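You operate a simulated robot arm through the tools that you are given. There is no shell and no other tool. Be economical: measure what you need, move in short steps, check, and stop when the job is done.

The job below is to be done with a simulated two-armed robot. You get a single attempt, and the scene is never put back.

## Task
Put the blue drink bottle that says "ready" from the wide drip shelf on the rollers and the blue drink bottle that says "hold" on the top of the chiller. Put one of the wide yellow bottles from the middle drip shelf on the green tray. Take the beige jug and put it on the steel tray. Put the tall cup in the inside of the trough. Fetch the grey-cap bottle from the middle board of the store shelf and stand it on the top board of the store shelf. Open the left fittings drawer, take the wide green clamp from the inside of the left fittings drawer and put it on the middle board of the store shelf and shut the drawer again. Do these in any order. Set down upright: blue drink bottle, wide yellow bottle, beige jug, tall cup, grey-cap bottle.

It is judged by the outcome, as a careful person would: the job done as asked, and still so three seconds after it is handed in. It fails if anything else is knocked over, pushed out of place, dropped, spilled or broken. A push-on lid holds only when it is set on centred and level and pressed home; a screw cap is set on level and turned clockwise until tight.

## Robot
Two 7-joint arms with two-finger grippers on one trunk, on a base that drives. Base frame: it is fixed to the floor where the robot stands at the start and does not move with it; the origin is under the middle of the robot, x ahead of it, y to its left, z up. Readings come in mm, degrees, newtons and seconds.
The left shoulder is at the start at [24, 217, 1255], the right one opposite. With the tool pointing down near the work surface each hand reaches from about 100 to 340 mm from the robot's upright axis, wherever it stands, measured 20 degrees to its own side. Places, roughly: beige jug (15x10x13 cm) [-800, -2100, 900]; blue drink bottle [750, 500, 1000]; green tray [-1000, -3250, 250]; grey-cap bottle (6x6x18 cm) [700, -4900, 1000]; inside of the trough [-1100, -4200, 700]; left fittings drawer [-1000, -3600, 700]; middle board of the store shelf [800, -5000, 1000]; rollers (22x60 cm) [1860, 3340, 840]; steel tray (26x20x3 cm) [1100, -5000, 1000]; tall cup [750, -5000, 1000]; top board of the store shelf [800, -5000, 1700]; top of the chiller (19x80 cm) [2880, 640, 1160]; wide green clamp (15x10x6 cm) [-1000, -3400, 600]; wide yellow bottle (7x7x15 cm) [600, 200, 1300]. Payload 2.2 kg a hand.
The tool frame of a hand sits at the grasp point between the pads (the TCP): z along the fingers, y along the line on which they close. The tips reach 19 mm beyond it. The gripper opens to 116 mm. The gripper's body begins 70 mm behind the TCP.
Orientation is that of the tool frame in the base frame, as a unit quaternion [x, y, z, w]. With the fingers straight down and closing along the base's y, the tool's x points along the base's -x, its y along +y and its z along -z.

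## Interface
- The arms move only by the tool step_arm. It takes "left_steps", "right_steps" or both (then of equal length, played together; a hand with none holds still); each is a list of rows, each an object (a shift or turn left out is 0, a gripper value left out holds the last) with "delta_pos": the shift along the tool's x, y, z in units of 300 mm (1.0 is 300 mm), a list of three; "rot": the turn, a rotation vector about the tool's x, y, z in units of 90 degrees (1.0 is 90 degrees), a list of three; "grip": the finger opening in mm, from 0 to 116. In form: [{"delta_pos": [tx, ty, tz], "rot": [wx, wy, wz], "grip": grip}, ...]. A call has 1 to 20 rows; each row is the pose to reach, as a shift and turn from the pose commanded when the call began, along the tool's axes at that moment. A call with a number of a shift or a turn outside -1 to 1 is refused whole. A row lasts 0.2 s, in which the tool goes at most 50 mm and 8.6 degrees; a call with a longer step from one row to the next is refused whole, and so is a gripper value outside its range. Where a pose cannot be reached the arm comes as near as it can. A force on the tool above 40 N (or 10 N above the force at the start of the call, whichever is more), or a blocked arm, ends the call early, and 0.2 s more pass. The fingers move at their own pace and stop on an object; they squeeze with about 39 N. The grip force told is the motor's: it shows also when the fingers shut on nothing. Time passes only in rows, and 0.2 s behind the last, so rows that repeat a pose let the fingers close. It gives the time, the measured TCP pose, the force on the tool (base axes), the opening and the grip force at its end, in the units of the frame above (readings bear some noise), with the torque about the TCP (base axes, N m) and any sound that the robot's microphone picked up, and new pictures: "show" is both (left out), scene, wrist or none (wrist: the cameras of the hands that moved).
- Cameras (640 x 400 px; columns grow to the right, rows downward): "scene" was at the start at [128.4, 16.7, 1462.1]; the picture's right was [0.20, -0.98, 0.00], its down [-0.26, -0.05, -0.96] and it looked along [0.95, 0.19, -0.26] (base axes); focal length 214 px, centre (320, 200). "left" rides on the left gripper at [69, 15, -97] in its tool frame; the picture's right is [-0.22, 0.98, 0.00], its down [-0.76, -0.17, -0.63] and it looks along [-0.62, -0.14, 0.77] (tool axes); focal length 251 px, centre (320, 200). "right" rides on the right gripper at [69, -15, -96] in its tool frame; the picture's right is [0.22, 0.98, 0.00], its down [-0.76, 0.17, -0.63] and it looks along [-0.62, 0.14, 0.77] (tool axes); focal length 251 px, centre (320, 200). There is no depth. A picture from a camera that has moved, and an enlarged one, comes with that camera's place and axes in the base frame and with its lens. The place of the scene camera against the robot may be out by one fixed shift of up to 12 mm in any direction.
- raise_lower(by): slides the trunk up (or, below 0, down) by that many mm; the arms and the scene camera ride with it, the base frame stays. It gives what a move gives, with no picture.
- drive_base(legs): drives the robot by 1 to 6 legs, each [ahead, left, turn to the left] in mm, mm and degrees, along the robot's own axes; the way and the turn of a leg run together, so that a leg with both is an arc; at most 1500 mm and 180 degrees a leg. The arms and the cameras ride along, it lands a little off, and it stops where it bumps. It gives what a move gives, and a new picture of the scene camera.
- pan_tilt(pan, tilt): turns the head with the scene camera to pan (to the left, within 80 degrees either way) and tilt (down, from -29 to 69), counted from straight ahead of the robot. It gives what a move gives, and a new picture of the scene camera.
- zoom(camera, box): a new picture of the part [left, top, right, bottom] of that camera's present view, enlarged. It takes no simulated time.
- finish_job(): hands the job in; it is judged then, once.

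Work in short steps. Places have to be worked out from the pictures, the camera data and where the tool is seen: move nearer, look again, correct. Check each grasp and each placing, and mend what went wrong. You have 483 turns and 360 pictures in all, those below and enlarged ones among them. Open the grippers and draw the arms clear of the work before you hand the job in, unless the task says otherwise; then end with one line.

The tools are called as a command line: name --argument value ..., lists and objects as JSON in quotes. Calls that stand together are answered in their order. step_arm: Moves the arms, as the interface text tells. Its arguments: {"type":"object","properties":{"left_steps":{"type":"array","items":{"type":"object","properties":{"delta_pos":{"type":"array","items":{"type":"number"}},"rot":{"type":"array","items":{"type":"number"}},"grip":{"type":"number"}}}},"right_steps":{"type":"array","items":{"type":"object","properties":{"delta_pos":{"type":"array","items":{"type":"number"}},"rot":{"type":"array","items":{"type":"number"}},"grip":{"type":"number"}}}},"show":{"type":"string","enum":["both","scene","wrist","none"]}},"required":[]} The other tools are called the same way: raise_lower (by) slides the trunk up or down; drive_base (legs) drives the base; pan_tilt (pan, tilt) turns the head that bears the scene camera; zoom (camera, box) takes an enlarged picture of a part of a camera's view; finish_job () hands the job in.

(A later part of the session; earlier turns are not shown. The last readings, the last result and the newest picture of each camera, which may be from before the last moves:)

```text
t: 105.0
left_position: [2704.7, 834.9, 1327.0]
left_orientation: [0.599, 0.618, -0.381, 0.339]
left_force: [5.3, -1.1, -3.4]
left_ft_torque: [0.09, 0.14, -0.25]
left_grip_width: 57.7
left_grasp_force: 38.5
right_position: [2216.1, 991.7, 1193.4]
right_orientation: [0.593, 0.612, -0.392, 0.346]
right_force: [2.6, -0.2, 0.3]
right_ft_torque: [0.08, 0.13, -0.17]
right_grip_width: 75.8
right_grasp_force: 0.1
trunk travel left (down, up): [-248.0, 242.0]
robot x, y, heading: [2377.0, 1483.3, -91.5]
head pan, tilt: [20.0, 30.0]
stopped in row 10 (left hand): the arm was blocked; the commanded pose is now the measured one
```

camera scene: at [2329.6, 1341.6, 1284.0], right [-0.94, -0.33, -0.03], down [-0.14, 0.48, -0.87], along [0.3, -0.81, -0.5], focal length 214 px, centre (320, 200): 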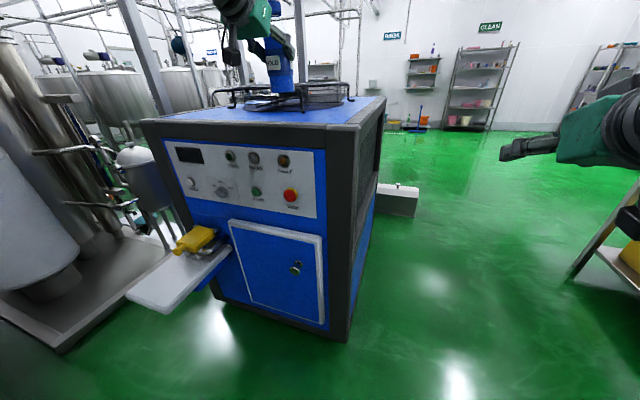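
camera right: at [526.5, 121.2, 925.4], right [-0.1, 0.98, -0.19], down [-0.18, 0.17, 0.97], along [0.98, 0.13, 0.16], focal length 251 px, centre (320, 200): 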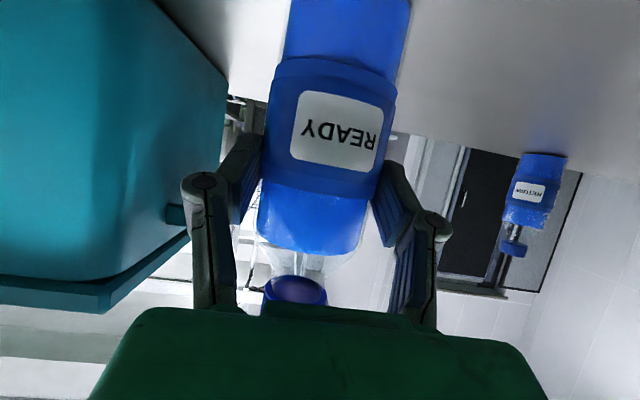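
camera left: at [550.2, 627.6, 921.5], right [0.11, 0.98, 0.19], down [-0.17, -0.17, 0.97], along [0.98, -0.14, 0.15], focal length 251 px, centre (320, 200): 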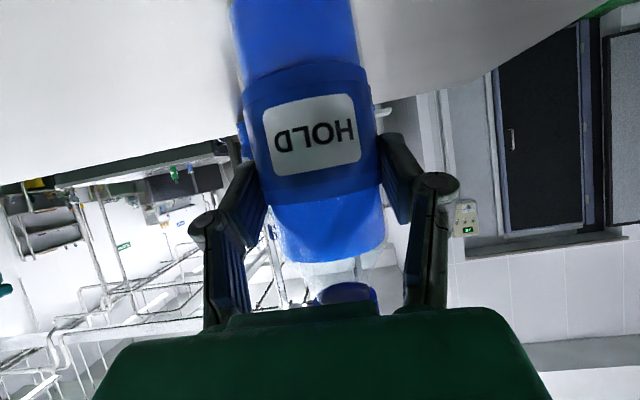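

The rocking persists. I try a small reverse drive to re-settle the base and lower the trunk somewhat.

drive_base --legs '[[-30, 0, 0]]'

raise_lower --by -60

step_arm --left_steps '[{}, {}, {}, {}]' --show "none"

step_arm --left_steps '[{}, {}, {}, {}]' --show "none"

```text
t: 105.8
left_position: [2716.7, 860.6, 1323.5]
left_orientation: [0.598, 0.618, -0.382, 0.337]
left_force: [6.3, -0.3, -3.8]
left_ft_torque: [0.05, 0.17, -0.26]
left_grip_width: 57.8
left_grasp_force: 39.1
right_position: [2226.9, 1017.3, 1192.9]
right_orientation: [0.593, 0.613, -0.394, 0.344]
right_force: [2.9, -0.6, 1.4]
right_ft_torque: [0.05, 0.18, -0.23]
right_grip_width: 75.7
right_grasp_force: 0.0
trunk travel left (down, up): [-248.0, 242.0]
robot x, y, heading: [2387.7, 1510.5, -91.7]
head pan, tilt: [20.0, 30.0]
camera scene: at [2456.3, 1368.0, 1282.6], right [-0.95, -0.32, 0.03], down [-0.19, 0.48, -0.85], along [0.26, -0.82, -0.52], focal length 214 px, centre (320, 200)
```

scene: 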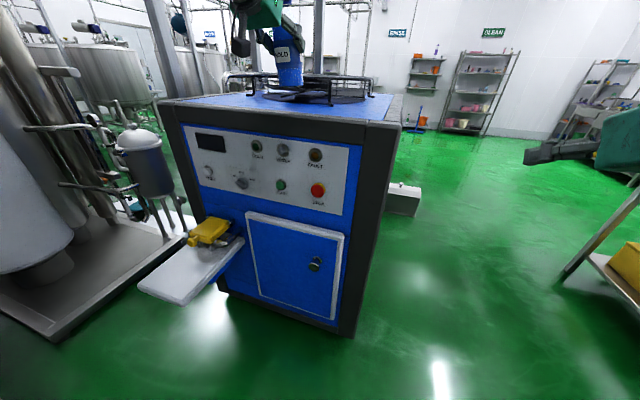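

```text
t: 106.8
left_position: [2670.3, 869.7, 1277.9]
left_orientation: [0.604, 0.611, -0.374, 0.349]
left_force: [-0.2, 0.0, -4.2]
left_ft_torque: [0.03, 0.02, -0.04]
left_grip_width: 58.0
left_grasp_force: 39.2
right_position: [2186.2, 1024.3, 1128.8]
right_orientation: [0.597, 0.607, -0.383, 0.358]
right_force: [0.3, -0.6, 0.3]
right_ft_torque: [0.02, -0.05, -0.04]
right_grip_width: 76.0
right_grasp_force: 0.0
trunk travel left (down, up): [-188.0, 302.0]
robot x, y, heading: [2387.7, 1508.4, -91.4]
head pan, tilt: [20.0, 30.0]
```

```text
t: 108.0
left_position: [2611.4, 875.1, 1290.4]
left_orientation: [0.613, 0.601, -0.364, 0.362]
left_force: [-2.0, 0.3, -3.1]
left_ft_torque: [0.01, -0.07, 0.07]
left_grip_width: 58.3
left_grasp_force: 39.3
right_position: [2136.8, 1029.8, 1124.5]
right_orientation: [0.607, 0.596, -0.375, 0.368]
right_force: [-1.5, 0.2, -0.2]
right_ft_torque: [-0.03, -0.03, 0.06]
right_grip_width: 76.2
right_grasp_force: 0.0
trunk travel left (down, up): [-188.0, 302.0]
robot x, y, heading: [2374.4, 1509.5, -91.5]
head pan, tilt: [20.0, 30.0]
stopped in row 4 (left hand): the arm was blocked; the commanded pose is now the measured one
```

```text
t: 109.2
left_position: [2704.3, 876.0, 1274.1]
left_orientation: [0.597, 0.616, -0.381, 0.344]
left_force: [3.1, -0.6, -4.5]
left_ft_torque: [0.06, 0.09, -0.15]
left_grip_width: 57.8
left_grasp_force: 39.6
right_position: [2217.7, 1030.4, 1137.2]
right_orientation: [0.59, 0.61, -0.394, 0.352]
right_force: [1.9, -0.4, 0.6]
right_ft_torque: [-0.02, 0.12, -0.22]
right_grip_width: 76.2
right_grasp_force: 0.2
trunk travel left (down, up): [-188.0, 302.0]
robot x, y, heading: [2386.4, 1504.3, -91.7]
head pan, tilt: [20.0, 30.0]
stopped in row 4 (left hand): the arm was blocked; the commanded pose is now the measured one
```

I lower the trunk fully to kill the rocking, then wait.

raise_lower --by -100

pan_tilt --pan 0 --tilt 69

step_arm --right_steps '[{}, {}, {}, {}, {}]' --show "none"

step_arm --right_steps '[{}, {}, {}, {}, {}]' --show "none"

```text
t: 110.6
left_position: [2640.5, 878.6, 1186.9]
left_orientation: [0.607, 0.605, -0.371, 0.357]
left_force: [-1.6, -0.1, -2.3]
left_ft_torque: [0.06, -0.05, 0.1]
left_grip_width: 57.9
left_grasp_force: 39.3
right_position: [2162.5, 1033.6, 1030.6]
right_orientation: [0.6, 0.602, -0.38, 0.365]
right_force: [-0.2, 0.2, 0.1]
right_ft_torque: [0.02, -0.02, 0.08]
right_grip_width: 76.0
right_grasp_force: 0.1
trunk travel left (down, up): [-88.0, 402.0]
robot x, y, heading: [2377.7, 1509.1, -91.7]
head pan, tilt: [20.0, 30.0]
```

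```text
t: 111.6
left_position: [2710.3, 876.1, 1172.7]
left_orientation: [0.596, 0.617, -0.383, 0.342]
left_force: [4.8, -0.4, -3.6]
left_ft_torque: [0.04, 0.11, -0.23]
left_grip_width: 57.7
left_grasp_force: 39.4
right_position: [2221.6, 1030.0, 1037.8]
right_orientation: [0.591, 0.611, -0.394, 0.35]
right_force: [2.8, -0.2, 0.0]
right_ft_torque: [0.0, 0.04, -0.15]
right_grip_width: 76.1
right_grasp_force: 0.1
trunk travel left (down, up): [-88.0, 402.0]
robot x, y, heading: [2388.8, 1506.3, -91.7]
head pan, tilt: [0.0, 68.8]
camera scene: at [2408.2, 1405.0, 1074.2], right [-1.0, 0.02, 0.03], down [0.01, 0.93, -0.36], along [-0.03, -0.36, -0.93], focal length 214 px, centre (320, 200)
```

scene: 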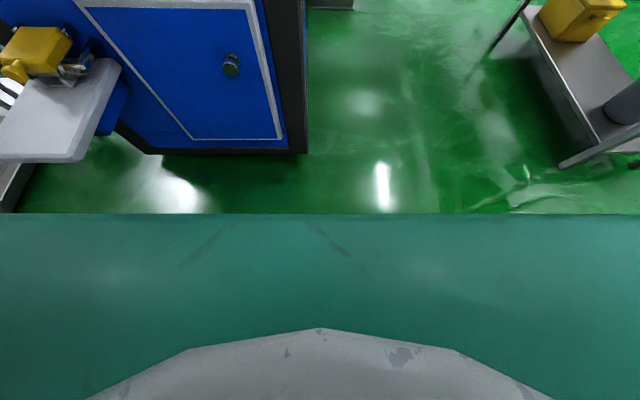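

```text
t: 113.0
left_position: [2638.6, 880.2, 1186.7]
left_orientation: [0.608, 0.604, -0.371, 0.357]
left_force: [-0.5, -0.3, -2.8]
left_ft_torque: [0.07, 0.0, -0.01]
left_grip_width: 57.8
left_grasp_force: 38.6
right_position: [2160.6, 1035.1, 1031.5]
right_orientation: [0.602, 0.6, -0.382, 0.362]
right_force: [-0.5, -0.4, -0.1]
right_ft_torque: [-0.01, -0.01, -0.02]
right_grip_width: 76.1
right_grasp_force: 0.1
trunk travel left (down, up): [-88.0, 402.0]
robot x, y, heading: [2368.6, 1506.5, -91.6]
head pan, tilt: [0.0, 68.8]
stopped in row 5 (right hand): the arm was blocked; the commanded pose is now the measured one
```

```text
t: 114.2
left_position: [2654.2, 879.1, 1184.6]
left_orientation: [0.606, 0.606, -0.377, 0.353]
left_force: [1.1, 0.2, -4.2]
left_ft_torque: [0.06, 0.0, -0.04]
left_grip_width: 58.1
left_grasp_force: 38.9
right_position: [2174.1, 1034.2, 1033.5]
right_orientation: [0.599, 0.602, -0.385, 0.36]
right_force: [-0.1, -0.4, -0.1]
right_ft_torque: [-0.01, 0.03, -0.03]
right_grip_width: 75.8
right_grasp_force: 0.0
trunk travel left (down, up): [-88.0, 402.0]
robot x, y, heading: [2376.5, 1507.9, -91.5]
head pan, tilt: [0.0, 68.8]
```

The rocking is shrinking with a low trunk. I wait more.

step_arm --right_steps '[{}, {}, {}, {}, {}, {}, {}, {}]' --show "none"

step_arm --right_steps '[{}, {}, {}]' --show "none"

step_arm --right_steps '[{}, {}, {}]' --show "none"

```text
t: 116.2
left_position: [2619.8, 883.1, 1191.3]
left_orientation: [0.611, 0.6, -0.37, 0.36]
left_force: [0.2, -0.4, -2.6]
left_ft_torque: [0.08, -0.02, 0.02]
left_grip_width: 57.9
left_grasp_force: 39.0
right_position: [2144.4, 1038.0, 1031.7]
right_orientation: [0.604, 0.597, -0.38, 0.367]
right_force: [0.3, 0.0, -0.3]
right_ft_torque: [0.01, 0.0, 0.04]
right_grip_width: 75.9
right_grasp_force: 0.0
trunk travel left (down, up): [-88.0, 402.0]
robot x, y, heading: [2365.9, 1506.6, -91.7]
head pan, tilt: [0.0, 68.8]
stopped in row 8 (right hand): the arm was blocked; the commanded pose is now the measured one
```

```text
t: 117.0
left_position: [2619.2, 883.0, 1191.9]
left_orientation: [0.611, 0.599, -0.371, 0.36]
left_force: [-0.8, 0.4, -4.0]
left_ft_torque: [0.07, -0.03, 0.03]
left_grip_width: 58.0
left_grasp_force: 39.5
right_position: [2144.1, 1037.1, 1031.6]
right_orientation: [0.604, 0.597, -0.38, 0.366]
right_force: [-0.3, 0.5, -0.2]
right_ft_torque: [-0.01, 0.02, 0.0]
right_grip_width: 76.0
right_grasp_force: 0.1
trunk travel left (down, up): [-88.0, 402.0]
robot x, y, heading: [2361.6, 1504.4, -91.8]
head pan, tilt: [0.0, 68.8]
```

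```text
t: 117.8
left_position: [2619.4, 882.3, 1192.9]
left_orientation: [0.612, 0.599, -0.371, 0.36]
left_force: [-0.6, -0.3, -2.8]
left_ft_torque: [0.06, -0.02, 0.06]
left_grip_width: 57.8
left_grasp_force: 39.1
right_position: [2142.8, 1037.4, 1031.1]
right_orientation: [0.605, 0.597, -0.38, 0.366]
right_force: [-0.4, 0.1, 0.8]
right_ft_torque: [-0.01, -0.04, 0.03]
right_grip_width: 76.2
right_grasp_force: 0.1
trunk travel left (down, up): [-88.0, 402.0]
robot x, y, heading: [2362.0, 1509.7, -91.7]
head pan, tilt: [0.0, 68.8]
```

Settled. I raise the trunk 130, correct the small pitch error, then drive straight forward in small legs.

raise_lower --by 130

step_arm --left_steps '[{"rot": [0, 0.024, 0]}, {"rot": [0, 0.024, 0]}]' --show "none"

drive_base --legs '[[60, 0, 0.8], [60, 0, 0.8]]'

pan_tilt --pan 25 --tilt 30

```text
t: 119.4
left_position: [2610.8, 882.9, 1323.6]
left_orientation: [0.611, 0.6, -0.369, 0.361]
left_force: [-1.5, -0.9, -3.6]
left_ft_torque: [0.06, -0.02, 0.12]
left_grip_width: 57.6
left_grasp_force: 38.8
right_position: [2136.5, 1037.9, 1160.6]
right_orientation: [0.605, 0.596, -0.379, 0.368]
right_force: [-1.2, 0.3, -0.3]
right_ft_torque: [-0.03, -0.09, 0.13]
right_grip_width: 75.9
right_grasp_force: 0.2
trunk travel left (down, up): [-218.0, 272.0]
robot x, y, heading: [2361.2, 1508.5, -91.7]
head pan, tilt: [0.0, 68.8]
```

```text
t: 120.0
left_position: [2630.8, 882.1, 1320.0]
left_orientation: [0.616, 0.608, -0.362, 0.346]
left_force: [0.2, 0.2, -3.0]
left_ft_torque: [0.07, -0.01, 0.02]
left_grip_width: 58.0
left_grasp_force: 38.9
right_position: [2154.1, 1036.7, 1161.9]
right_orientation: [0.603, 0.599, -0.381, 0.364]
right_force: [0.0, 0.1, 0.2]
right_ft_torque: [0.0, -0.04, -0.02]
right_grip_width: 75.8
right_grasp_force: 0.1
trunk travel left (down, up): [-218.0, 272.0]
robot x, y, heading: [2365.2, 1508.0, -91.4]
head pan, tilt: [0.0, 68.8]
```

```text
t: 121.5
left_position: [2669.0, 770.3, 1314.3]
left_orientation: [0.605, 0.621, -0.36, 0.346]
left_force: [2.2, -0.5, -3.6]
left_ft_torque: [0.06, 0.06, -0.12]
left_grip_width: 58.0
left_grasp_force: 39.1
right_position: [2184.8, 911.8, 1162.8]
right_orientation: [0.59, 0.611, -0.38, 0.365]
right_force: [1.7, -1.1, 1.1]
right_ft_torque: [0.05, 0.04, -0.09]
right_grip_width: 76.3
right_grasp_force: 0.1
trunk travel left (down, up): [-218.0, 272.0]
robot x, y, heading: [2367.9, 1392.7, -90.1]
head pan, tilt: [0.0, 68.8]
camera scene: at [2379.7, 1288.3, 1204.4], right [-1.0, 0.0, 0.01], down [-0.01, 0.93, -0.36], along [-0.01, -0.36, -0.93], focal length 214 px, centre (320, 200)
```

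scene: 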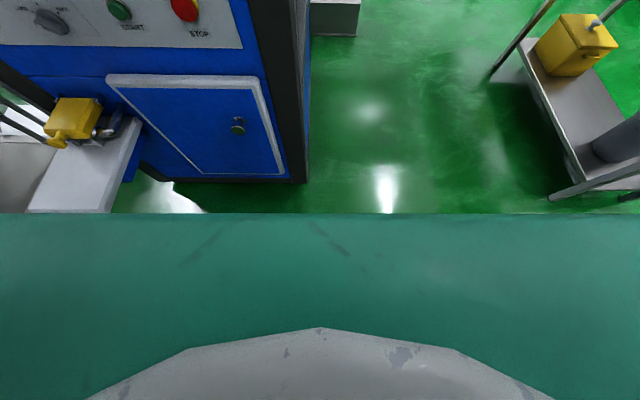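

```text
t: 122.6
left_position: [2641.6, 774.0, 1320.8]
left_orientation: [0.607, 0.617, -0.355, 0.353]
left_force: [-0.4, -0.7, -4.3]
left_ft_torque: [0.02, -0.02, 0.06]
left_grip_width: 57.9
left_grasp_force: 38.6
right_position: [2162.3, 913.4, 1161.2]
right_orientation: [0.595, 0.606, -0.375, 0.371]
right_force: [-1.0, -0.5, 0.5]
right_ft_torque: [-0.01, -0.02, 0.04]
right_grip_width: 75.9
right_grasp_force: 0.1
trunk travel left (down, up): [-218.0, 272.0]
robot x, y, heading: [2368.6, 1390.2, -90.2]
head pan, tilt: [25.0, 30.0]
camera scene: at [2400.8, 1262.8, 1255.8], right [-0.91, -0.42, 0.0], down [-0.21, 0.46, -0.86], along [0.37, -0.78, -0.5], focal length 214 px, centre (320, 200)
```

scene: 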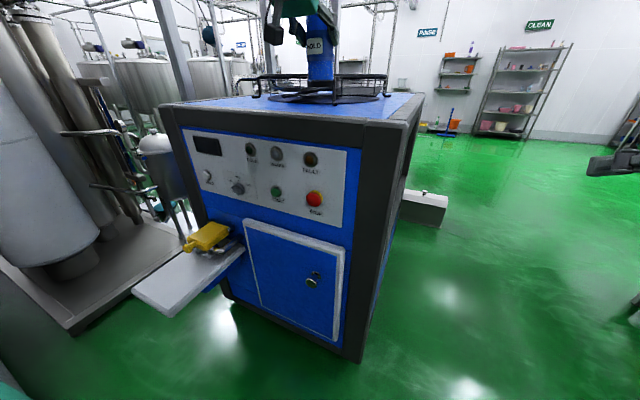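

I zoom on the bottle over the chiller top.

zoom --camera "scene" --box '[200, 0, 440, 150]'

zoom --camera "left" --box '[0, 0, 640, 400]'

```text
2.67 times, centred on (320, 75) of scene
camera zoom: at [2400.8, 1262.8, 1255.8], right [-0.91, -0.42, 0.0], down [-0.21, 0.46, -0.86], along [0.37, -0.78, -0.5], focal length 572 px, centre (320, 533)
```

zoom: 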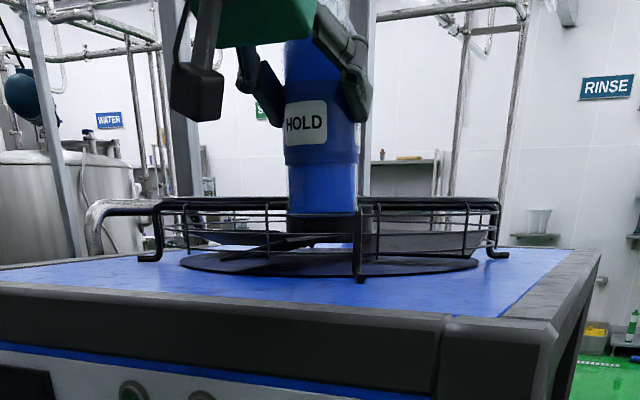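

```text
1.00 times, centred on (320, 200) of left (not enlarged: the box is as wide or as high as the picture)
camera zoom: at [2656.6, 889.4, 1308.0], right [0.98, -0.1, 0.18], down [-0.16, 0.17, 0.97], along [-0.12, -0.98, 0.15], focal length 251 px, centre (320, 200)
```

zoom: 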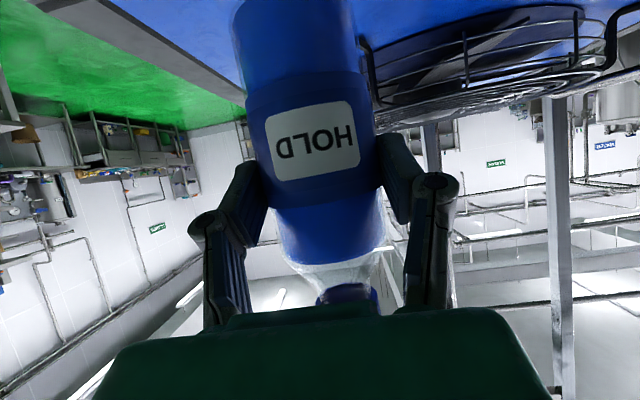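

Target spot ≈(2640,630) is free, in front of the guard foot (y≈484). I drive forward 140 and let it settle.

drive_base --legs '[[70, 0, 0], [70, 0, 0]]'

step_arm --left_steps '[{}, {}, {}, {}, {}]' --show "none"

step_arm --left_steps '[{}, {}, {}, {}, {}]' --show "scene"

```text
t: 124.2
left_position: [2656.7, 633.7, 1318.0]
left_orientation: [0.605, 0.62, -0.356, 0.35]
left_force: [-0.8, -2.4, -3.7]
left_ft_torque: [0.05, -0.02, 0.0]
left_grip_width: 57.9
left_grasp_force: 38.6
right_position: [2175.0, 774.0, 1162.5]
right_orientation: [0.593, 0.609, -0.377, 0.368]
right_force: [0.1, -0.7, -0.6]
right_ft_torque: [0.0, 0.02, -0.06]
right_grip_width: 76.2
right_grasp_force: 0.1
trunk travel left (down, up): [-218.0, 272.0]
robot x, y, heading: [2369.9, 1252.7, -89.8]
head pan, tilt: [25.0, 30.0]
camera scene: at [2414.1, 1124.8, 1255.3], right [-0.9, -0.43, 0.01], down [-0.22, 0.46, -0.86], along [0.36, -0.78, -0.51], focal length 214 px, centre (320, 200)
```

scene: 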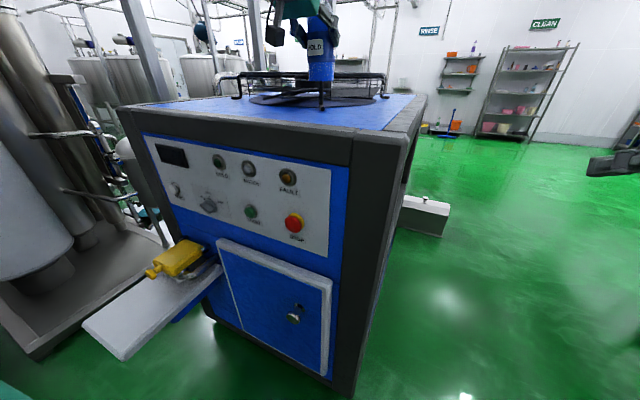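

```text
t: 125.4
left_position: [2626.5, 636.7, 1324.7]
left_orientation: [0.61, 0.615, -0.35, 0.357]
left_force: [-1.7, 0.4, -3.5]
left_ft_torque: [0.01, -0.06, 0.08]
left_grip_width: 58.3
left_grasp_force: 39.1
right_position: [2146.3, 777.8, 1158.7]
right_orientation: [0.598, 0.604, -0.371, 0.375]
right_force: [-0.8, 0.3, -1.0]
right_ft_torque: [0.0, 0.0, 0.06]
right_grip_width: 76.3
right_grasp_force: 0.0
trunk travel left (down, up): [-218.0, 272.0]
robot x, y, heading: [2364.6, 1254.0, -89.9]
head pan, tilt: [25.0, 30.0]
```

```text
t: 126.6
left_position: [2667.2, 638.1, 1317.2]
left_orientation: [0.604, 0.621, -0.359, 0.349]
left_force: [1.5, -0.1, -4.2]
left_ft_torque: [0.07, 0.01, -0.03]
left_grip_width: 58.1
left_grasp_force: 39.2
right_position: [2183.1, 778.0, 1163.0]
right_orientation: [0.592, 0.61, -0.379, 0.367]
right_force: [1.0, -0.2, -0.4]
right_ft_torque: [0.01, 0.02, -0.05]
right_grip_width: 76.0
right_grasp_force: 0.0
trunk travel left (down, up): [-218.0, 272.0]
robot x, y, heading: [2373.8, 1252.3, -89.9]
head pan, tilt: [25.0, 30.0]
camera scene: at [2422.5, 1126.3, 1255.2], right [-0.9, -0.43, 0.01], down [-0.22, 0.46, -0.86], along [0.36, -0.78, -0.51], focal length 214 px, centre (320, 200)
```

scene: 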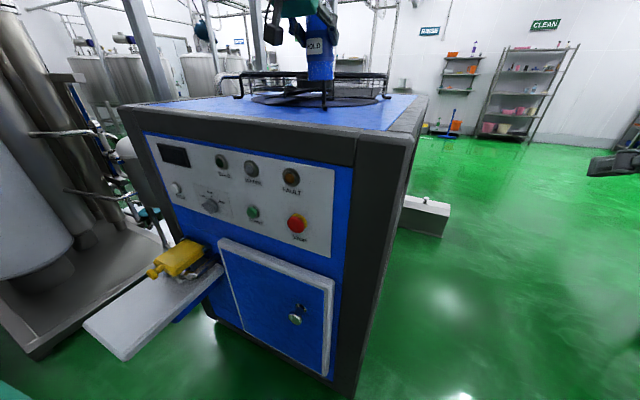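

Still rocking ±20 mm; I wait until calm before lowering.

step_arm --left_steps '[{}, {}, {}, {}, {}, {}, {}, {}, {}, {}, {}, {}, {}, {}, {}, {}, {}, {}, {}, {}]' --show "none"

step_arm --left_steps '[{}, {}, {}, {}, {}]' --show "none"

step_arm --left_steps '[{}, {}, {}, {}, {}]' --show "none"

```text
t: 130.8
left_position: [2666.1, 638.7, 1317.1]
left_orientation: [0.604, 0.621, -0.358, 0.349]
left_force: [1.1, -0.1, -4.0]
left_ft_torque: [0.09, 0.03, -0.07]
left_grip_width: 57.9
left_grasp_force: 38.9
right_position: [2180.8, 777.5, 1164.0]
right_orientation: [0.59, 0.61, -0.378, 0.369]
right_force: [0.9, 0.3, 1.0]
right_ft_torque: [-0.01, 0.06, -0.04]
right_grip_width: 76.1
right_grasp_force: 0.2
trunk travel left (down, up): [-218.0, 272.0]
robot x, y, heading: [2372.4, 1256.5, -89.8]
head pan, tilt: [25.0, 30.0]
```

```text
t: 132.0
left_position: [2633.8, 638.0, 1323.5]
left_orientation: [0.608, 0.616, -0.352, 0.356]
left_force: [-1.1, 0.0, -3.3]
left_ft_torque: [0.04, -0.03, 0.0]
left_grip_width: 58.0
left_grasp_force: 38.9
right_position: [2153.5, 777.7, 1159.7]
right_orientation: [0.596, 0.605, -0.373, 0.374]
right_force: [0.4, -0.7, -0.8]
right_ft_torque: [-0.03, -0.01, 0.06]
right_grip_width: 76.2
right_grasp_force: 0.1
trunk travel left (down, up): [-218.0, 272.0]
robot x, y, heading: [2368.8, 1256.6, -89.9]
head pan, tilt: [25.0, 30.0]
```

```text
t: 133.2
left_position: [2638.3, 638.5, 1323.1]
left_orientation: [0.608, 0.617, -0.352, 0.354]
left_force: [0.2, -0.1, -3.8]
left_ft_torque: [0.07, 0.03, 0.04]
left_grip_width: 57.9
left_grasp_force: 38.8
right_position: [2158.1, 777.6, 1159.9]
right_orientation: [0.595, 0.606, -0.374, 0.374]
right_force: [-0.5, 0.5, -0.9]
right_ft_torque: [0.02, 0.0, 0.02]
right_grip_width: 75.9
right_grasp_force: 0.0
trunk travel left (down, up): [-218.0, 272.0]
robot x, y, heading: [2369.0, 1253.5, -89.9]
head pan, tilt: [25.0, 30.0]
```

Decaying slowly; I wait more.

step_arm --left_steps '[{}, {}, {}, {}, {}, {}, {}, {}, {}, {}, {}, {}, {}, {}, {}, {}, {}, {}, {}, {}]' --show "none"

step_arm --left_steps '[{}, {}, {}, {}, {}, {}, {}, {}, {}, {}, {}, {}, {}, {}, {}, {}, {}, {}, {}, {}]' --show "none"

step_arm --left_steps '[{}, {}, {}]' --show "none"

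step_arm --left_steps '[{}, {}, {}]' --show "none"

```text
t: 137.4
left_position: [2623.2, 637.9, 1325.0]
left_orientation: [0.612, 0.613, -0.351, 0.356]
left_force: [-2.4, 0.0, -2.7]
left_ft_torque: [0.02, -0.08, 0.09]
left_grip_width: 58.1
left_grasp_force: 39.2
right_position: [2143.9, 777.7, 1158.1]
right_orientation: [0.597, 0.603, -0.371, 0.376]
right_force: [-0.8, 0.3, -0.4]
right_ft_torque: [0.0, -0.07, 0.05]
right_grip_width: 75.7
right_grasp_force: 0.1
trunk travel left (down, up): [-218.0, 272.0]
robot x, y, heading: [2370.0, 1260.1, -89.6]
head pan, tilt: [25.0, 30.0]
```

```text
t: 141.8
left_position: [2650.1, 640.5, 1320.5]
left_orientation: [0.606, 0.618, -0.357, 0.351]
left_force: [1.2, -0.2, -4.0]
left_ft_torque: [0.03, 0.02, -0.05]
left_grip_width: 58.2
left_grasp_force: 39.3
right_position: [2167.7, 781.6, 1163.9]
right_orientation: [0.592, 0.608, -0.377, 0.371]
right_force: [0.0, 0.4, 1.0]
right_ft_torque: [0.03, 0.02, -0.04]
right_grip_width: 75.9
right_grasp_force: 0.0
trunk travel left (down, up): [-218.0, 272.0]
robot x, y, heading: [2363.3, 1253.1, -89.7]
head pan, tilt: [25.0, 30.0]
stopped in row 20 (left hand): the arm was blocked; the commanded pose is now the measured one
```

```text
t: 142.6
left_position: [2639.3, 640.3, 1322.1]
left_orientation: [0.607, 0.616, -0.355, 0.354]
left_force: [-0.1, 0.2, -3.9]
left_ft_torque: [0.01, 0.0, 0.01]
left_grip_width: 57.9
left_grasp_force: 39.0
right_position: [2157.4, 779.5, 1161.4]
right_orientation: [0.594, 0.606, -0.375, 0.373]
right_force: [0.6, -0.3, -0.9]
right_ft_torque: [0.01, -0.03, 0.04]
right_grip_width: 76.3
right_grasp_force: 0.0
trunk travel left (down, up): [-218.0, 272.0]
robot x, y, heading: [2365.1, 1254.5, -90.0]
head pan, tilt: [25.0, 30.0]
```

```text
t: 143.4
left_position: [2622.9, 640.6, 1325.2]
left_orientation: [0.61, 0.614, -0.352, 0.356]
left_force: [-0.5, -0.1, -3.5]
left_ft_torque: [0.03, -0.08, 0.04]
left_grip_width: 58.0
left_grasp_force: 39.4
right_position: [2142.9, 780.4, 1161.0]
right_orientation: [0.598, 0.603, -0.372, 0.375]
right_force: [0.3, -0.7, 0.2]
right_ft_torque: [0.04, 0.0, 0.1]
right_grip_width: 76.0
right_grasp_force: 0.1
trunk travel left (down, up): [-218.0, 272.0]
robot x, y, heading: [2360.3, 1252.9, -89.8]
head pan, tilt: [25.0, 30.0]
```

The sway is self-sustaining at this trunk height. I raise the left arm 130 mm while lowering the trunk 130 mm to lower the mass.

step_arm --left_steps '[{"delta_pos": [-0.094, 0, -0.054]}, {"delta_pos": [-0.188, 0, -0.108]}, {"delta_pos": [-0.282, 0, -0.162]}, {"delta_pos": [-0.375, 0, -0.217]}]' --show "none"

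raise_lower --by -130

step_arm --left_steps '[{}, {}, {}, {}, {}, {}, {}, {}]' --show "none"

step_arm --left_steps '[{}, {}, {}]' --show "none"

```text
t: 144.6
left_position: [2701.5, 643.5, 1442.8]
left_orientation: [0.598, 0.625, -0.365, 0.343]
left_force: [3.3, 0.5, -4.4]
left_ft_torque: [0.03, 0.1, -0.17]
left_grip_width: 57.9
left_grasp_force: 38.7
right_position: [2205.6, 782.3, 1170.1]
right_orientation: [0.585, 0.613, -0.387, 0.363]
right_force: [1.9, 0.4, 0.7]
right_ft_torque: [0.0, 0.08, -0.19]
right_grip_width: 75.7
right_grasp_force: 0.0
trunk travel left (down, up): [-218.0, 272.0]
robot x, y, heading: [2368.5, 1257.8, -90.0]
head pan, tilt: [25.0, 30.0]
stopped in row 4 (left hand): the arm was blocked; the commanded pose is now the measured one
```

```text
t: 146.2
left_position: [2707.4, 643.5, 1312.5]
left_orientation: [0.597, 0.626, -0.368, 0.341]
left_force: [3.9, -0.1, -3.1]
left_ft_torque: [0.03, 0.1, -0.19]
left_grip_width: 57.8
left_grasp_force: 39.1
right_position: [2210.2, 783.3, 1040.4]
right_orientation: [0.584, 0.614, -0.388, 0.363]
right_force: [2.0, -0.1, 0.5]
right_ft_torque: [0.05, 0.07, -0.13]
right_grip_width: 76.0
right_grasp_force: 0.0
trunk travel left (down, up): [-88.0, 402.0]
robot x, y, heading: [2374.9, 1255.5, -89.8]
head pan, tilt: [25.0, 30.0]
```

```text
t: 148.0
left_position: [2683.9, 643.7, 1315.8]
left_orientation: [0.601, 0.622, -0.363, 0.347]
left_force: [2.8, -0.6, -3.7]
left_ft_torque: [0.03, 0.06, -0.09]
left_grip_width: 57.9
left_grasp_force: 39.0
right_position: [2192.4, 783.7, 1037.2]
right_orientation: [0.589, 0.611, -0.383, 0.366]
right_force: [1.2, -0.2, -0.5]
right_ft_torque: [0.01, 0.02, -0.02]
right_grip_width: 76.0
right_grasp_force: 0.1
trunk travel left (down, up): [-88.0, 402.0]
robot x, y, heading: [2370.6, 1253.8, -89.9]
head pan, tilt: [25.0, 30.0]
```

```text
t: 148.8
left_position: [2687.0, 643.5, 1314.7]
left_orientation: [0.6, 0.623, -0.364, 0.345]
left_force: [2.4, -0.2, -4.2]
left_ft_torque: [0.07, 0.07, -0.14]
left_grip_width: 57.8
left_grasp_force: 39.0
right_position: [2196.2, 782.6, 1038.1]
right_orientation: [0.587, 0.612, -0.383, 0.365]
right_force: [0.4, 0.8, -0.1]
right_ft_torque: [0.02, 0.04, -0.09]
right_grip_width: 76.1
right_grasp_force: 0.2
trunk travel left (down, up): [-88.0, 402.0]
robot x, y, heading: [2372.6, 1257.4, -89.6]
head pan, tilt: [25.0, 30.0]
```

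Leaning a bit left now but quieter; I wait a bit more and re-read.

step_arm --left_steps '[{}, {}, {}, {}, {}, {}, {}, {}, {}, {}]' --show "none"

step_arm --left_steps '[{}, {}, {}]' --show "none"

step_arm --left_steps '[{}, {}, {}]' --show "scene"

```text
t: 151.2
left_position: [2724.5, 647.9, 1309.8]
left_orientation: [0.594, 0.629, -0.37, 0.339]
left_force: [3.7, 0.3, -4.5]
left_ft_torque: [0.04, 0.06, -0.19]
left_grip_width: 57.7
left_grasp_force: 39.0
right_position: [2223.5, 786.2, 1042.9]
right_orientation: [0.58, 0.617, -0.391, 0.36]
right_force: [1.8, 0.2, 0.8]
right_ft_torque: [0.03, 0.08, -0.12]
right_grip_width: 76.0
right_grasp_force: 0.0
trunk travel left (down, up): [-88.0, 402.0]
robot x, y, heading: [2376.7, 1254.3, -90.1]
head pan, tilt: [25.0, 30.0]
stopped in row 10 (left hand): the arm was blocked; the commanded pose is now the measured one
```

```text
t: 152.2
left_position: [2665.1, 650.3, 1325.9]
left_orientation: [0.602, 0.62, -0.358, 0.354]
left_force: [-2.9, -0.1, -2.8]
left_ft_torque: [0.08, -0.07, 0.2]
left_grip_width: 58.3
left_grasp_force: 39.2
right_position: [2178.3, 787.9, 1035.7]
right_orientation: [0.59, 0.607, -0.379, 0.374]
right_force: [-1.7, -0.2, 0.2]
right_ft_torque: [0.0, -0.07, 0.13]
right_grip_width: 76.3
right_grasp_force: 0.0
trunk travel left (down, up): [-88.0, 402.0]
robot x, y, heading: [2378.1, 1255.8, -89.9]
head pan, tilt: [25.0, 30.0]
stopped in row 3 (left hand): the arm was blocked; the commanded pose is now the measured one
```

```text
t: 153.2
left_position: [2639.5, 652.6, 1330.9]
left_orientation: [0.606, 0.616, -0.353, 0.359]
left_force: [-3.0, -0.6, -3.2]
left_ft_torque: [0.08, -0.08, 0.19]
left_grip_width: 57.8
left_grasp_force: 38.7
right_position: [2157.9, 790.5, 1034.0]
right_orientation: [0.594, 0.603, -0.374, 0.379]
right_force: [-1.2, 0.1, -0.8]
right_ft_torque: [-0.03, -0.07, 0.11]
right_grip_width: 76.2
right_grasp_force: 0.1
trunk travel left (down, up): [-88.0, 402.0]
robot x, y, heading: [2374.5, 1253.2, -89.7]
head pan, tilt: [25.0, 30.0]
stopped in row 3 (left hand): the arm was blocked; the commanded pose is now the measured one
camera scene: at [2380.1, 1127.3, 1126.7], right [-0.91, -0.42, -0.02], down [-0.19, 0.45, -0.87], along [0.38, -0.78, -0.49], focal length 214 px, centre (320, 200)
```

scene: 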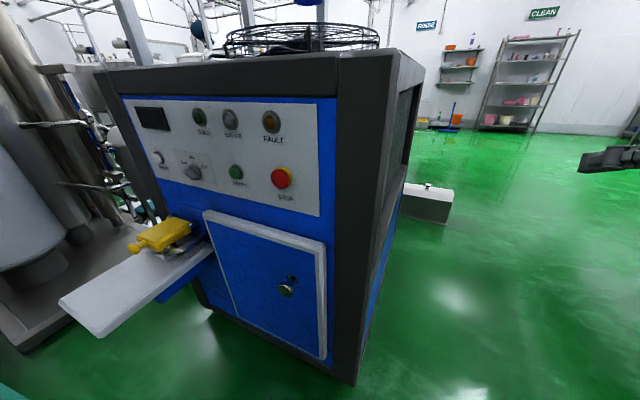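

I pass time with null trunk moves (no arm commands) to see whether the sway decays by itself.

raise_lower --by -5

raise_lower --by 0

raise_lower --by 0

raise_lower --by 0

raise_lower --by 5

```text
t: 153.7
left_position: [2672.0, 652.3, 1319.7]
left_orientation: [0.601, 0.621, -0.36, 0.353]
left_force: [0.6, 0.1, -3.4]
left_ft_torque: [0.04, 0.01, -0.01]
left_grip_width: 57.8
left_grasp_force: 39.3
right_position: [2184.1, 789.4, 1032.3]
right_orientation: [0.589, 0.608, -0.381, 0.373]
right_force: [0.8, 0.7, 0.7]
right_ft_torque: [-0.02, 0.01, -0.01]
right_grip_width: 76.2
right_grasp_force: 0.0
trunk travel left (down, up): [-83.0, 407.0]
robot x, y, heading: [2377.4, 1254.0, -89.9]
head pan, tilt: [25.0, 30.0]
```

```text
t: 154.2
left_position: [2697.2, 651.9, 1316.0]
left_orientation: [0.597, 0.625, -0.363, 0.348]
left_force: [1.8, -0.6, -4.0]
left_ft_torque: [0.05, 0.09, -0.1]
left_grip_width: 58.1
left_grasp_force: 39.1
right_position: [2202.2, 788.9, 1034.8]
right_orientation: [0.585, 0.611, -0.385, 0.368]
right_force: [0.9, 0.0, -0.2]
right_ft_torque: [0.04, 0.04, -0.09]
right_grip_width: 76.0
right_grasp_force: 0.1
trunk travel left (down, up): [-83.0, 407.0]
robot x, y, heading: [2384.3, 1253.4, -90.1]
head pan, tilt: [25.0, 30.0]
```

```text
t: 154.7
left_position: [2634.9, 652.0, 1326.8]
left_orientation: [0.607, 0.614, -0.354, 0.36]
left_force: [-3.0, 0.3, -3.7]
left_ft_torque: [0.04, -0.1, 0.12]
left_grip_width: 58.0
left_grasp_force: 38.2
right_position: [2155.6, 790.4, 1028.8]
right_orientation: [0.595, 0.603, -0.374, 0.379]
right_force: [-1.3, -1.3, 0.0]
right_ft_torque: [-0.03, -0.02, 0.09]
right_grip_width: 75.7
right_grasp_force: 0.0
trunk travel left (down, up): [-83.0, 407.0]
robot x, y, heading: [2369.1, 1252.3, -90.2]
head pan, tilt: [25.0, 30.0]
```

```text
t: 155.2
left_position: [2702.3, 652.0, 1313.9]
left_orientation: [0.597, 0.625, -0.365, 0.346]
left_force: [3.2, -0.2, -3.7]
left_ft_torque: [0.05, 0.09, -0.2]
left_grip_width: 58.0
left_grasp_force: 38.7
right_position: [2207.8, 789.6, 1036.6]
right_orientation: [0.584, 0.612, -0.386, 0.368]
right_force: [1.5, -0.5, 0.4]
right_ft_torque: [0.01, 0.06, -0.06]
right_grip_width: 76.1
right_grasp_force: 0.0
trunk travel left (down, up): [-83.0, 407.0]
robot x, y, heading: [2386.3, 1254.6, -89.7]
head pan, tilt: [25.0, 30.0]
```

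```text
t: 155.8
left_position: [2672.0, 652.7, 1325.3]
left_orientation: [0.601, 0.621, -0.36, 0.351]
left_force: [0.8, 0.1, -3.8]
left_ft_torque: [0.06, 0.02, -0.05]
left_grip_width: 57.9
left_grasp_force: 38.8
right_position: [2184.4, 789.3, 1037.9]
right_orientation: [0.588, 0.608, -0.381, 0.373]
right_force: [0.5, -0.3, 0.8]
right_ft_torque: [-0.01, 0.02, 0.01]
right_grip_width: 76.1
right_grasp_force: 0.1
trunk travel left (down, up): [-88.0, 402.0]
robot x, y, heading: [2375.7, 1253.2, -89.7]
head pan, tilt: [25.0, 30.0]
```

Period ≈1 s. I keep waiting without arm commands.

raise_lower --by 0

raise_lower --by 0

raise_lower --by 0

raise_lower --by 0

raise_lower --by 0

raise_lower --by 0

raise_lower --by 0

raise_lower --by 0

```text
t: 156.3
left_position: [2644.2, 652.3, 1328.5]
left_orientation: [0.606, 0.616, -0.355, 0.357]
left_force: [-2.1, 0.1, -3.8]
left_ft_torque: [0.07, -0.12, 0.12]
left_grip_width: 57.9
left_grasp_force: 39.2
right_position: [2162.5, 789.2, 1033.8]
right_orientation: [0.593, 0.604, -0.376, 0.378]
right_force: [-1.7, -0.1, 0.2]
right_ft_torque: [0.01, -0.01, 0.1]
right_grip_width: 75.7
right_grasp_force: 0.1
trunk travel left (down, up): [-88.0, 402.0]
robot x, y, heading: [2370.1, 1250.2, -89.9]
head pan, tilt: [25.0, 30.0]
```

```text
t: 156.8
left_position: [2707.2, 651.4, 1318.8]
left_orientation: [0.596, 0.626, -0.366, 0.345]
left_force: [2.6, 0.2, -3.9]
left_ft_torque: [0.05, 0.09, -0.14]
left_grip_width: 57.9
left_grasp_force: 38.9
right_position: [2211.7, 788.9, 1042.0]
right_orientation: [0.584, 0.613, -0.388, 0.364]
right_force: [0.9, -0.4, -0.4]
right_ft_torque: [-0.03, 0.02, -0.08]
right_grip_width: 75.9
right_grasp_force: 0.0
trunk travel left (down, up): [-88.0, 402.0]
robot x, y, heading: [2381.6, 1253.1, -89.5]
head pan, tilt: [25.0, 30.0]
```

```text
t: 157.3
left_position: [2640.5, 651.1, 1331.3]
left_orientation: [0.606, 0.615, -0.355, 0.358]
left_force: [-3.6, -0.3, -3.1]
left_ft_torque: [0.06, -0.08, 0.16]
left_grip_width: 57.8
left_grasp_force: 39.1
right_position: [2158.4, 790.4, 1034.2]
right_orientation: [0.594, 0.603, -0.375, 0.378]
right_force: [-0.2, -0.1, -0.1]
right_ft_torque: [0.0, -0.05, 0.09]
right_grip_width: 76.0
right_grasp_force: 0.0
trunk travel left (down, up): [-88.0, 402.0]
robot x, y, heading: [2369.7, 1253.2, -90.1]
head pan, tilt: [25.0, 30.0]
```

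```text
t: 157.8
left_position: [2679.1, 652.9, 1323.1]
left_orientation: [0.601, 0.621, -0.362, 0.35]
left_force: [1.0, 0.5, -4.1]
left_ft_torque: [0.07, 0.06, -0.05]
left_grip_width: 57.9
left_grasp_force: 38.9
right_position: [2189.8, 789.7, 1039.0]
right_orientation: [0.588, 0.609, -0.382, 0.372]
right_force: [0.2, -1.1, -0.2]
right_ft_torque: [-0.02, 0.0, -0.02]
right_grip_width: 76.1
right_grasp_force: 0.0
trunk travel left (down, up): [-88.0, 402.0]
robot x, y, heading: [2378.3, 1251.8, -90.0]
head pan, tilt: [25.0, 30.0]
```

```text
t: 158.3
left_position: [2689.9, 651.9, 1322.3]
left_orientation: [0.598, 0.624, -0.363, 0.348]
left_force: [1.0, 0.1, -4.3]
left_ft_torque: [0.05, 0.1, -0.09]
left_grip_width: 57.8
left_grasp_force: 38.6
right_position: [2199.4, 789.7, 1039.2]
right_orientation: [0.586, 0.61, -0.384, 0.369]
right_force: [1.3, 0.0, 0.9]
right_ft_torque: [0.04, 0.02, -0.03]
right_grip_width: 76.0
right_grasp_force: 0.0
trunk travel left (down, up): [-88.0, 402.0]
robot x, y, heading: [2379.0, 1256.5, -89.6]
head pan, tilt: [25.0, 30.0]
```

```text
t: 158.8
left_position: [2635.3, 650.9, 1330.5]
left_orientation: [0.606, 0.615, -0.354, 0.36]
left_force: [-3.1, -0.4, -2.8]
left_ft_torque: [0.05, -0.12, 0.14]
left_grip_width: 57.9
left_grasp_force: 39.2
right_position: [2154.8, 788.9, 1033.7]
right_orientation: [0.594, 0.603, -0.374, 0.38]
right_force: [-0.6, -0.7, -0.3]
right_ft_torque: [-0.01, -0.04, 0.08]
right_grip_width: 75.6
right_grasp_force: 0.1
trunk travel left (down, up): [-88.0, 402.0]
robot x, y, heading: [2369.9, 1256.4, -89.8]
head pan, tilt: [25.0, 30.0]
```

```text
t: 159.3
left_position: [2707.5, 651.3, 1318.1]
left_orientation: [0.597, 0.625, -0.366, 0.345]
left_force: [2.9, 0.0, -5.0]
left_ft_torque: [0.03, 0.1, -0.16]
left_grip_width: 57.7
left_grasp_force: 38.7
right_position: [2212.1, 789.7, 1041.6]
right_orientation: [0.584, 0.612, -0.387, 0.366]
right_force: [1.8, 0.4, -0.1]
right_ft_torque: [-0.02, 0.09, -0.13]
right_grip_width: 76.0
right_grasp_force: 0.1
trunk travel left (down, up): [-88.0, 402.0]
robot x, y, heading: [2381.9, 1253.1, -89.7]
head pan, tilt: [25.0, 30.0]
```

```text
t: 159.8
left_position: [2653.0, 651.0, 1328.8]
left_orientation: [0.604, 0.618, -0.357, 0.356]
left_force: [-1.5, 0.0, -3.7]
left_ft_torque: [0.06, -0.05, 0.13]
left_grip_width: 57.7
left_grasp_force: 39.1
right_position: [2169.9, 789.2, 1034.7]
right_orientation: [0.591, 0.606, -0.377, 0.376]
right_force: [-0.5, 0.8, -0.4]
right_ft_torque: [-0.02, -0.03, 0.04]
right_grip_width: 76.1
right_grasp_force: 0.1
trunk travel left (down, up): [-88.0, 402.0]
robot x, y, heading: [2375.1, 1256.7, -90.1]
head pan, tilt: [25.0, 30.0]
```

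It's a sustained limit cycle tied to center-of-mass height. I raise the left arm 85 mm more and drop the trunk to its bottom.

step_arm --left_steps '[{"delta_pos": [-0.09, 0, -0.052]}, {"delta_pos": [-0.18, 0, -0.104]}, {"delta_pos": [-0.245, 0, -0.142]}]' --show "none"

raise_lower --by -85

raise_lower --by 0

raise_lower --by 0

raise_lower --by 0

raise_lower --by 0

raise_lower --by 0

raise_lower --by 0

```text
t: 160.6
left_position: [2649.1, 649.5, 1412.2]
left_orientation: [0.606, 0.617, -0.354, 0.355]
left_force: [-2.9, -0.3, -3.2]
left_ft_torque: [0.1, -0.04, 0.14]
left_grip_width: 57.7
left_grasp_force: 38.8
right_position: [2165.8, 789.0, 1034.6]
right_orientation: [0.592, 0.605, -0.376, 0.377]
right_force: [-1.0, -0.3, -0.6]
right_ft_torque: [-0.02, -0.07, 0.05]
right_grip_width: 76.0
right_grasp_force: 0.0
trunk travel left (down, up): [-88.0, 402.0]
robot x, y, heading: [2374.2, 1258.7, -89.8]
head pan, tilt: [25.0, 30.0]
```

```text
t: 161.8
left_position: [2694.1, 653.2, 1321.0]
left_orientation: [0.598, 0.623, -0.364, 0.349]
left_force: [1.5, 0.9, -3.4]
left_ft_torque: [0.04, 0.1, -0.11]
left_grip_width: 57.9
left_grasp_force: 38.8
right_position: [2198.3, 788.7, 955.6]
right_orientation: [0.587, 0.611, -0.384, 0.368]
right_force: [-0.3, 0.3, -0.8]
right_ft_torque: [0.0, 0.04, -0.04]
right_grip_width: 76.0
right_grasp_force: 0.1
trunk travel left (down, up): [-3.0, 487.0]
robot x, y, heading: [2381.0, 1255.6, -89.7]
head pan, tilt: [25.0, 30.0]
```

```text
t: 162.3
left_position: [2688.5, 651.6, 1322.5]
left_orientation: [0.599, 0.623, -0.361, 0.349]
left_force: [1.4, -0.1, -3.7]
left_ft_torque: [0.04, 0.05, -0.07]
left_grip_width: 58.0
left_grasp_force: 39.2
right_position: [2193.5, 789.4, 955.5]
right_orientation: [0.586, 0.61, -0.383, 0.37]
right_force: [1.1, 0.1, 0.1]
right_ft_torque: [0.0, 0.04, -0.04]
right_grip_width: 76.2
right_grasp_force: 0.0
trunk travel left (down, up): [-3.0, 487.0]
robot x, y, heading: [2376.5, 1252.1, -89.9]
head pan, tilt: [25.0, 30.0]
```

```text
t: 162.8
left_position: [2635.2, 651.5, 1329.2]
left_orientation: [0.607, 0.615, -0.354, 0.359]
left_force: [-3.4, -0.7, -2.7]
left_ft_torque: [0.1, -0.12, 0.2]
left_grip_width: 57.9
left_grasp_force: 38.8
right_position: [2156.3, 791.0, 948.7]
right_orientation: [0.594, 0.603, -0.373, 0.38]
right_force: [-2.1, 0.2, 0.9]
right_ft_torque: [0.01, -0.01, 0.07]
right_grip_width: 76.0
right_grasp_force: 0.1
trunk travel left (down, up): [-3.0, 487.0]
robot x, y, heading: [2369.4, 1256.1, -89.8]
head pan, tilt: [25.0, 30.0]
```

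```text
t: 163.3
left_position: [2709.5, 652.0, 1318.6]
left_orientation: [0.596, 0.626, -0.365, 0.346]
left_force: [2.8, 0.6, -4.1]
left_ft_torque: [0.02, 0.12, -0.15]
left_grip_width: 58.0
left_grasp_force: 38.8
right_position: [2208.6, 788.7, 956.4]
right_orientation: [0.584, 0.613, -0.386, 0.367]
right_force: [2.4, 0.8, -0.2]
right_ft_torque: [0.05, 0.07, -0.16]
right_grip_width: 76.2
right_grasp_force: 0.2
trunk travel left (down, up): [-3.0, 487.0]
robot x, y, heading: [2380.6, 1252.9, -89.9]
head pan, tilt: [25.0, 30.0]
```

```text
t: 163.8
left_position: [2664.4, 651.1, 1325.7]
left_orientation: [0.602, 0.619, -0.358, 0.354]
left_force: [-1.5, -0.4, -3.7]
left_ft_torque: [0.09, -0.02, 0.02]
left_grip_width: 57.8
left_grasp_force: 38.8
right_position: [2176.3, 789.7, 951.9]
right_orientation: [0.591, 0.606, -0.379, 0.373]
right_force: [-0.4, 0.6, 0.0]
right_ft_torque: [0.01, 0.0, 0.02]
right_grip_width: 76.2
right_grasp_force: 0.1
trunk travel left (down, up): [-3.0, 487.0]
robot x, y, heading: [2374.0, 1253.8, -89.9]
head pan, tilt: [25.0, 30.0]
```

```text
t: 164.3
left_position: [2650.1, 652.6, 1326.4]
left_orientation: [0.605, 0.616, -0.356, 0.356]
left_force: [-2.9, -0.7, -3.6]
left_ft_torque: [0.09, -0.04, 0.12]
left_grip_width: 58.0
left_grasp_force: 38.8
right_position: [2166.4, 789.2, 949.8]
right_orientation: [0.592, 0.605, -0.376, 0.377]
right_force: [-1.7, 0.4, 0.0]
right_ft_torque: [0.0, 0.0, 0.1]
right_grip_width: 75.8
right_grasp_force: 0.0
trunk travel left (down, up): [-3.0, 487.0]
robot x, y, heading: [2373.3, 1255.9, -89.5]
head pan, tilt: [25.0, 30.0]
```

```text
t: 164.8
left_position: [2710.8, 654.5, 1318.3]
left_orientation: [0.595, 0.626, -0.366, 0.346]
left_force: [2.6, 0.4, -3.6]
left_ft_torque: [0.01, 0.13, -0.17]
left_grip_width: 57.9
left_grasp_force: 38.9
right_position: [2209.5, 788.3, 956.3]
right_orientation: [0.584, 0.613, -0.387, 0.366]
right_force: [1.1, -0.2, 0.0]
right_ft_torque: [0.07, 0.05, -0.08]
right_grip_width: 76.5
right_grasp_force: 0.0
trunk travel left (down, up): [-3.0, 487.0]
robot x, y, heading: [2386.0, 1252.5, -89.6]
head pan, tilt: [25.0, 30.0]
```

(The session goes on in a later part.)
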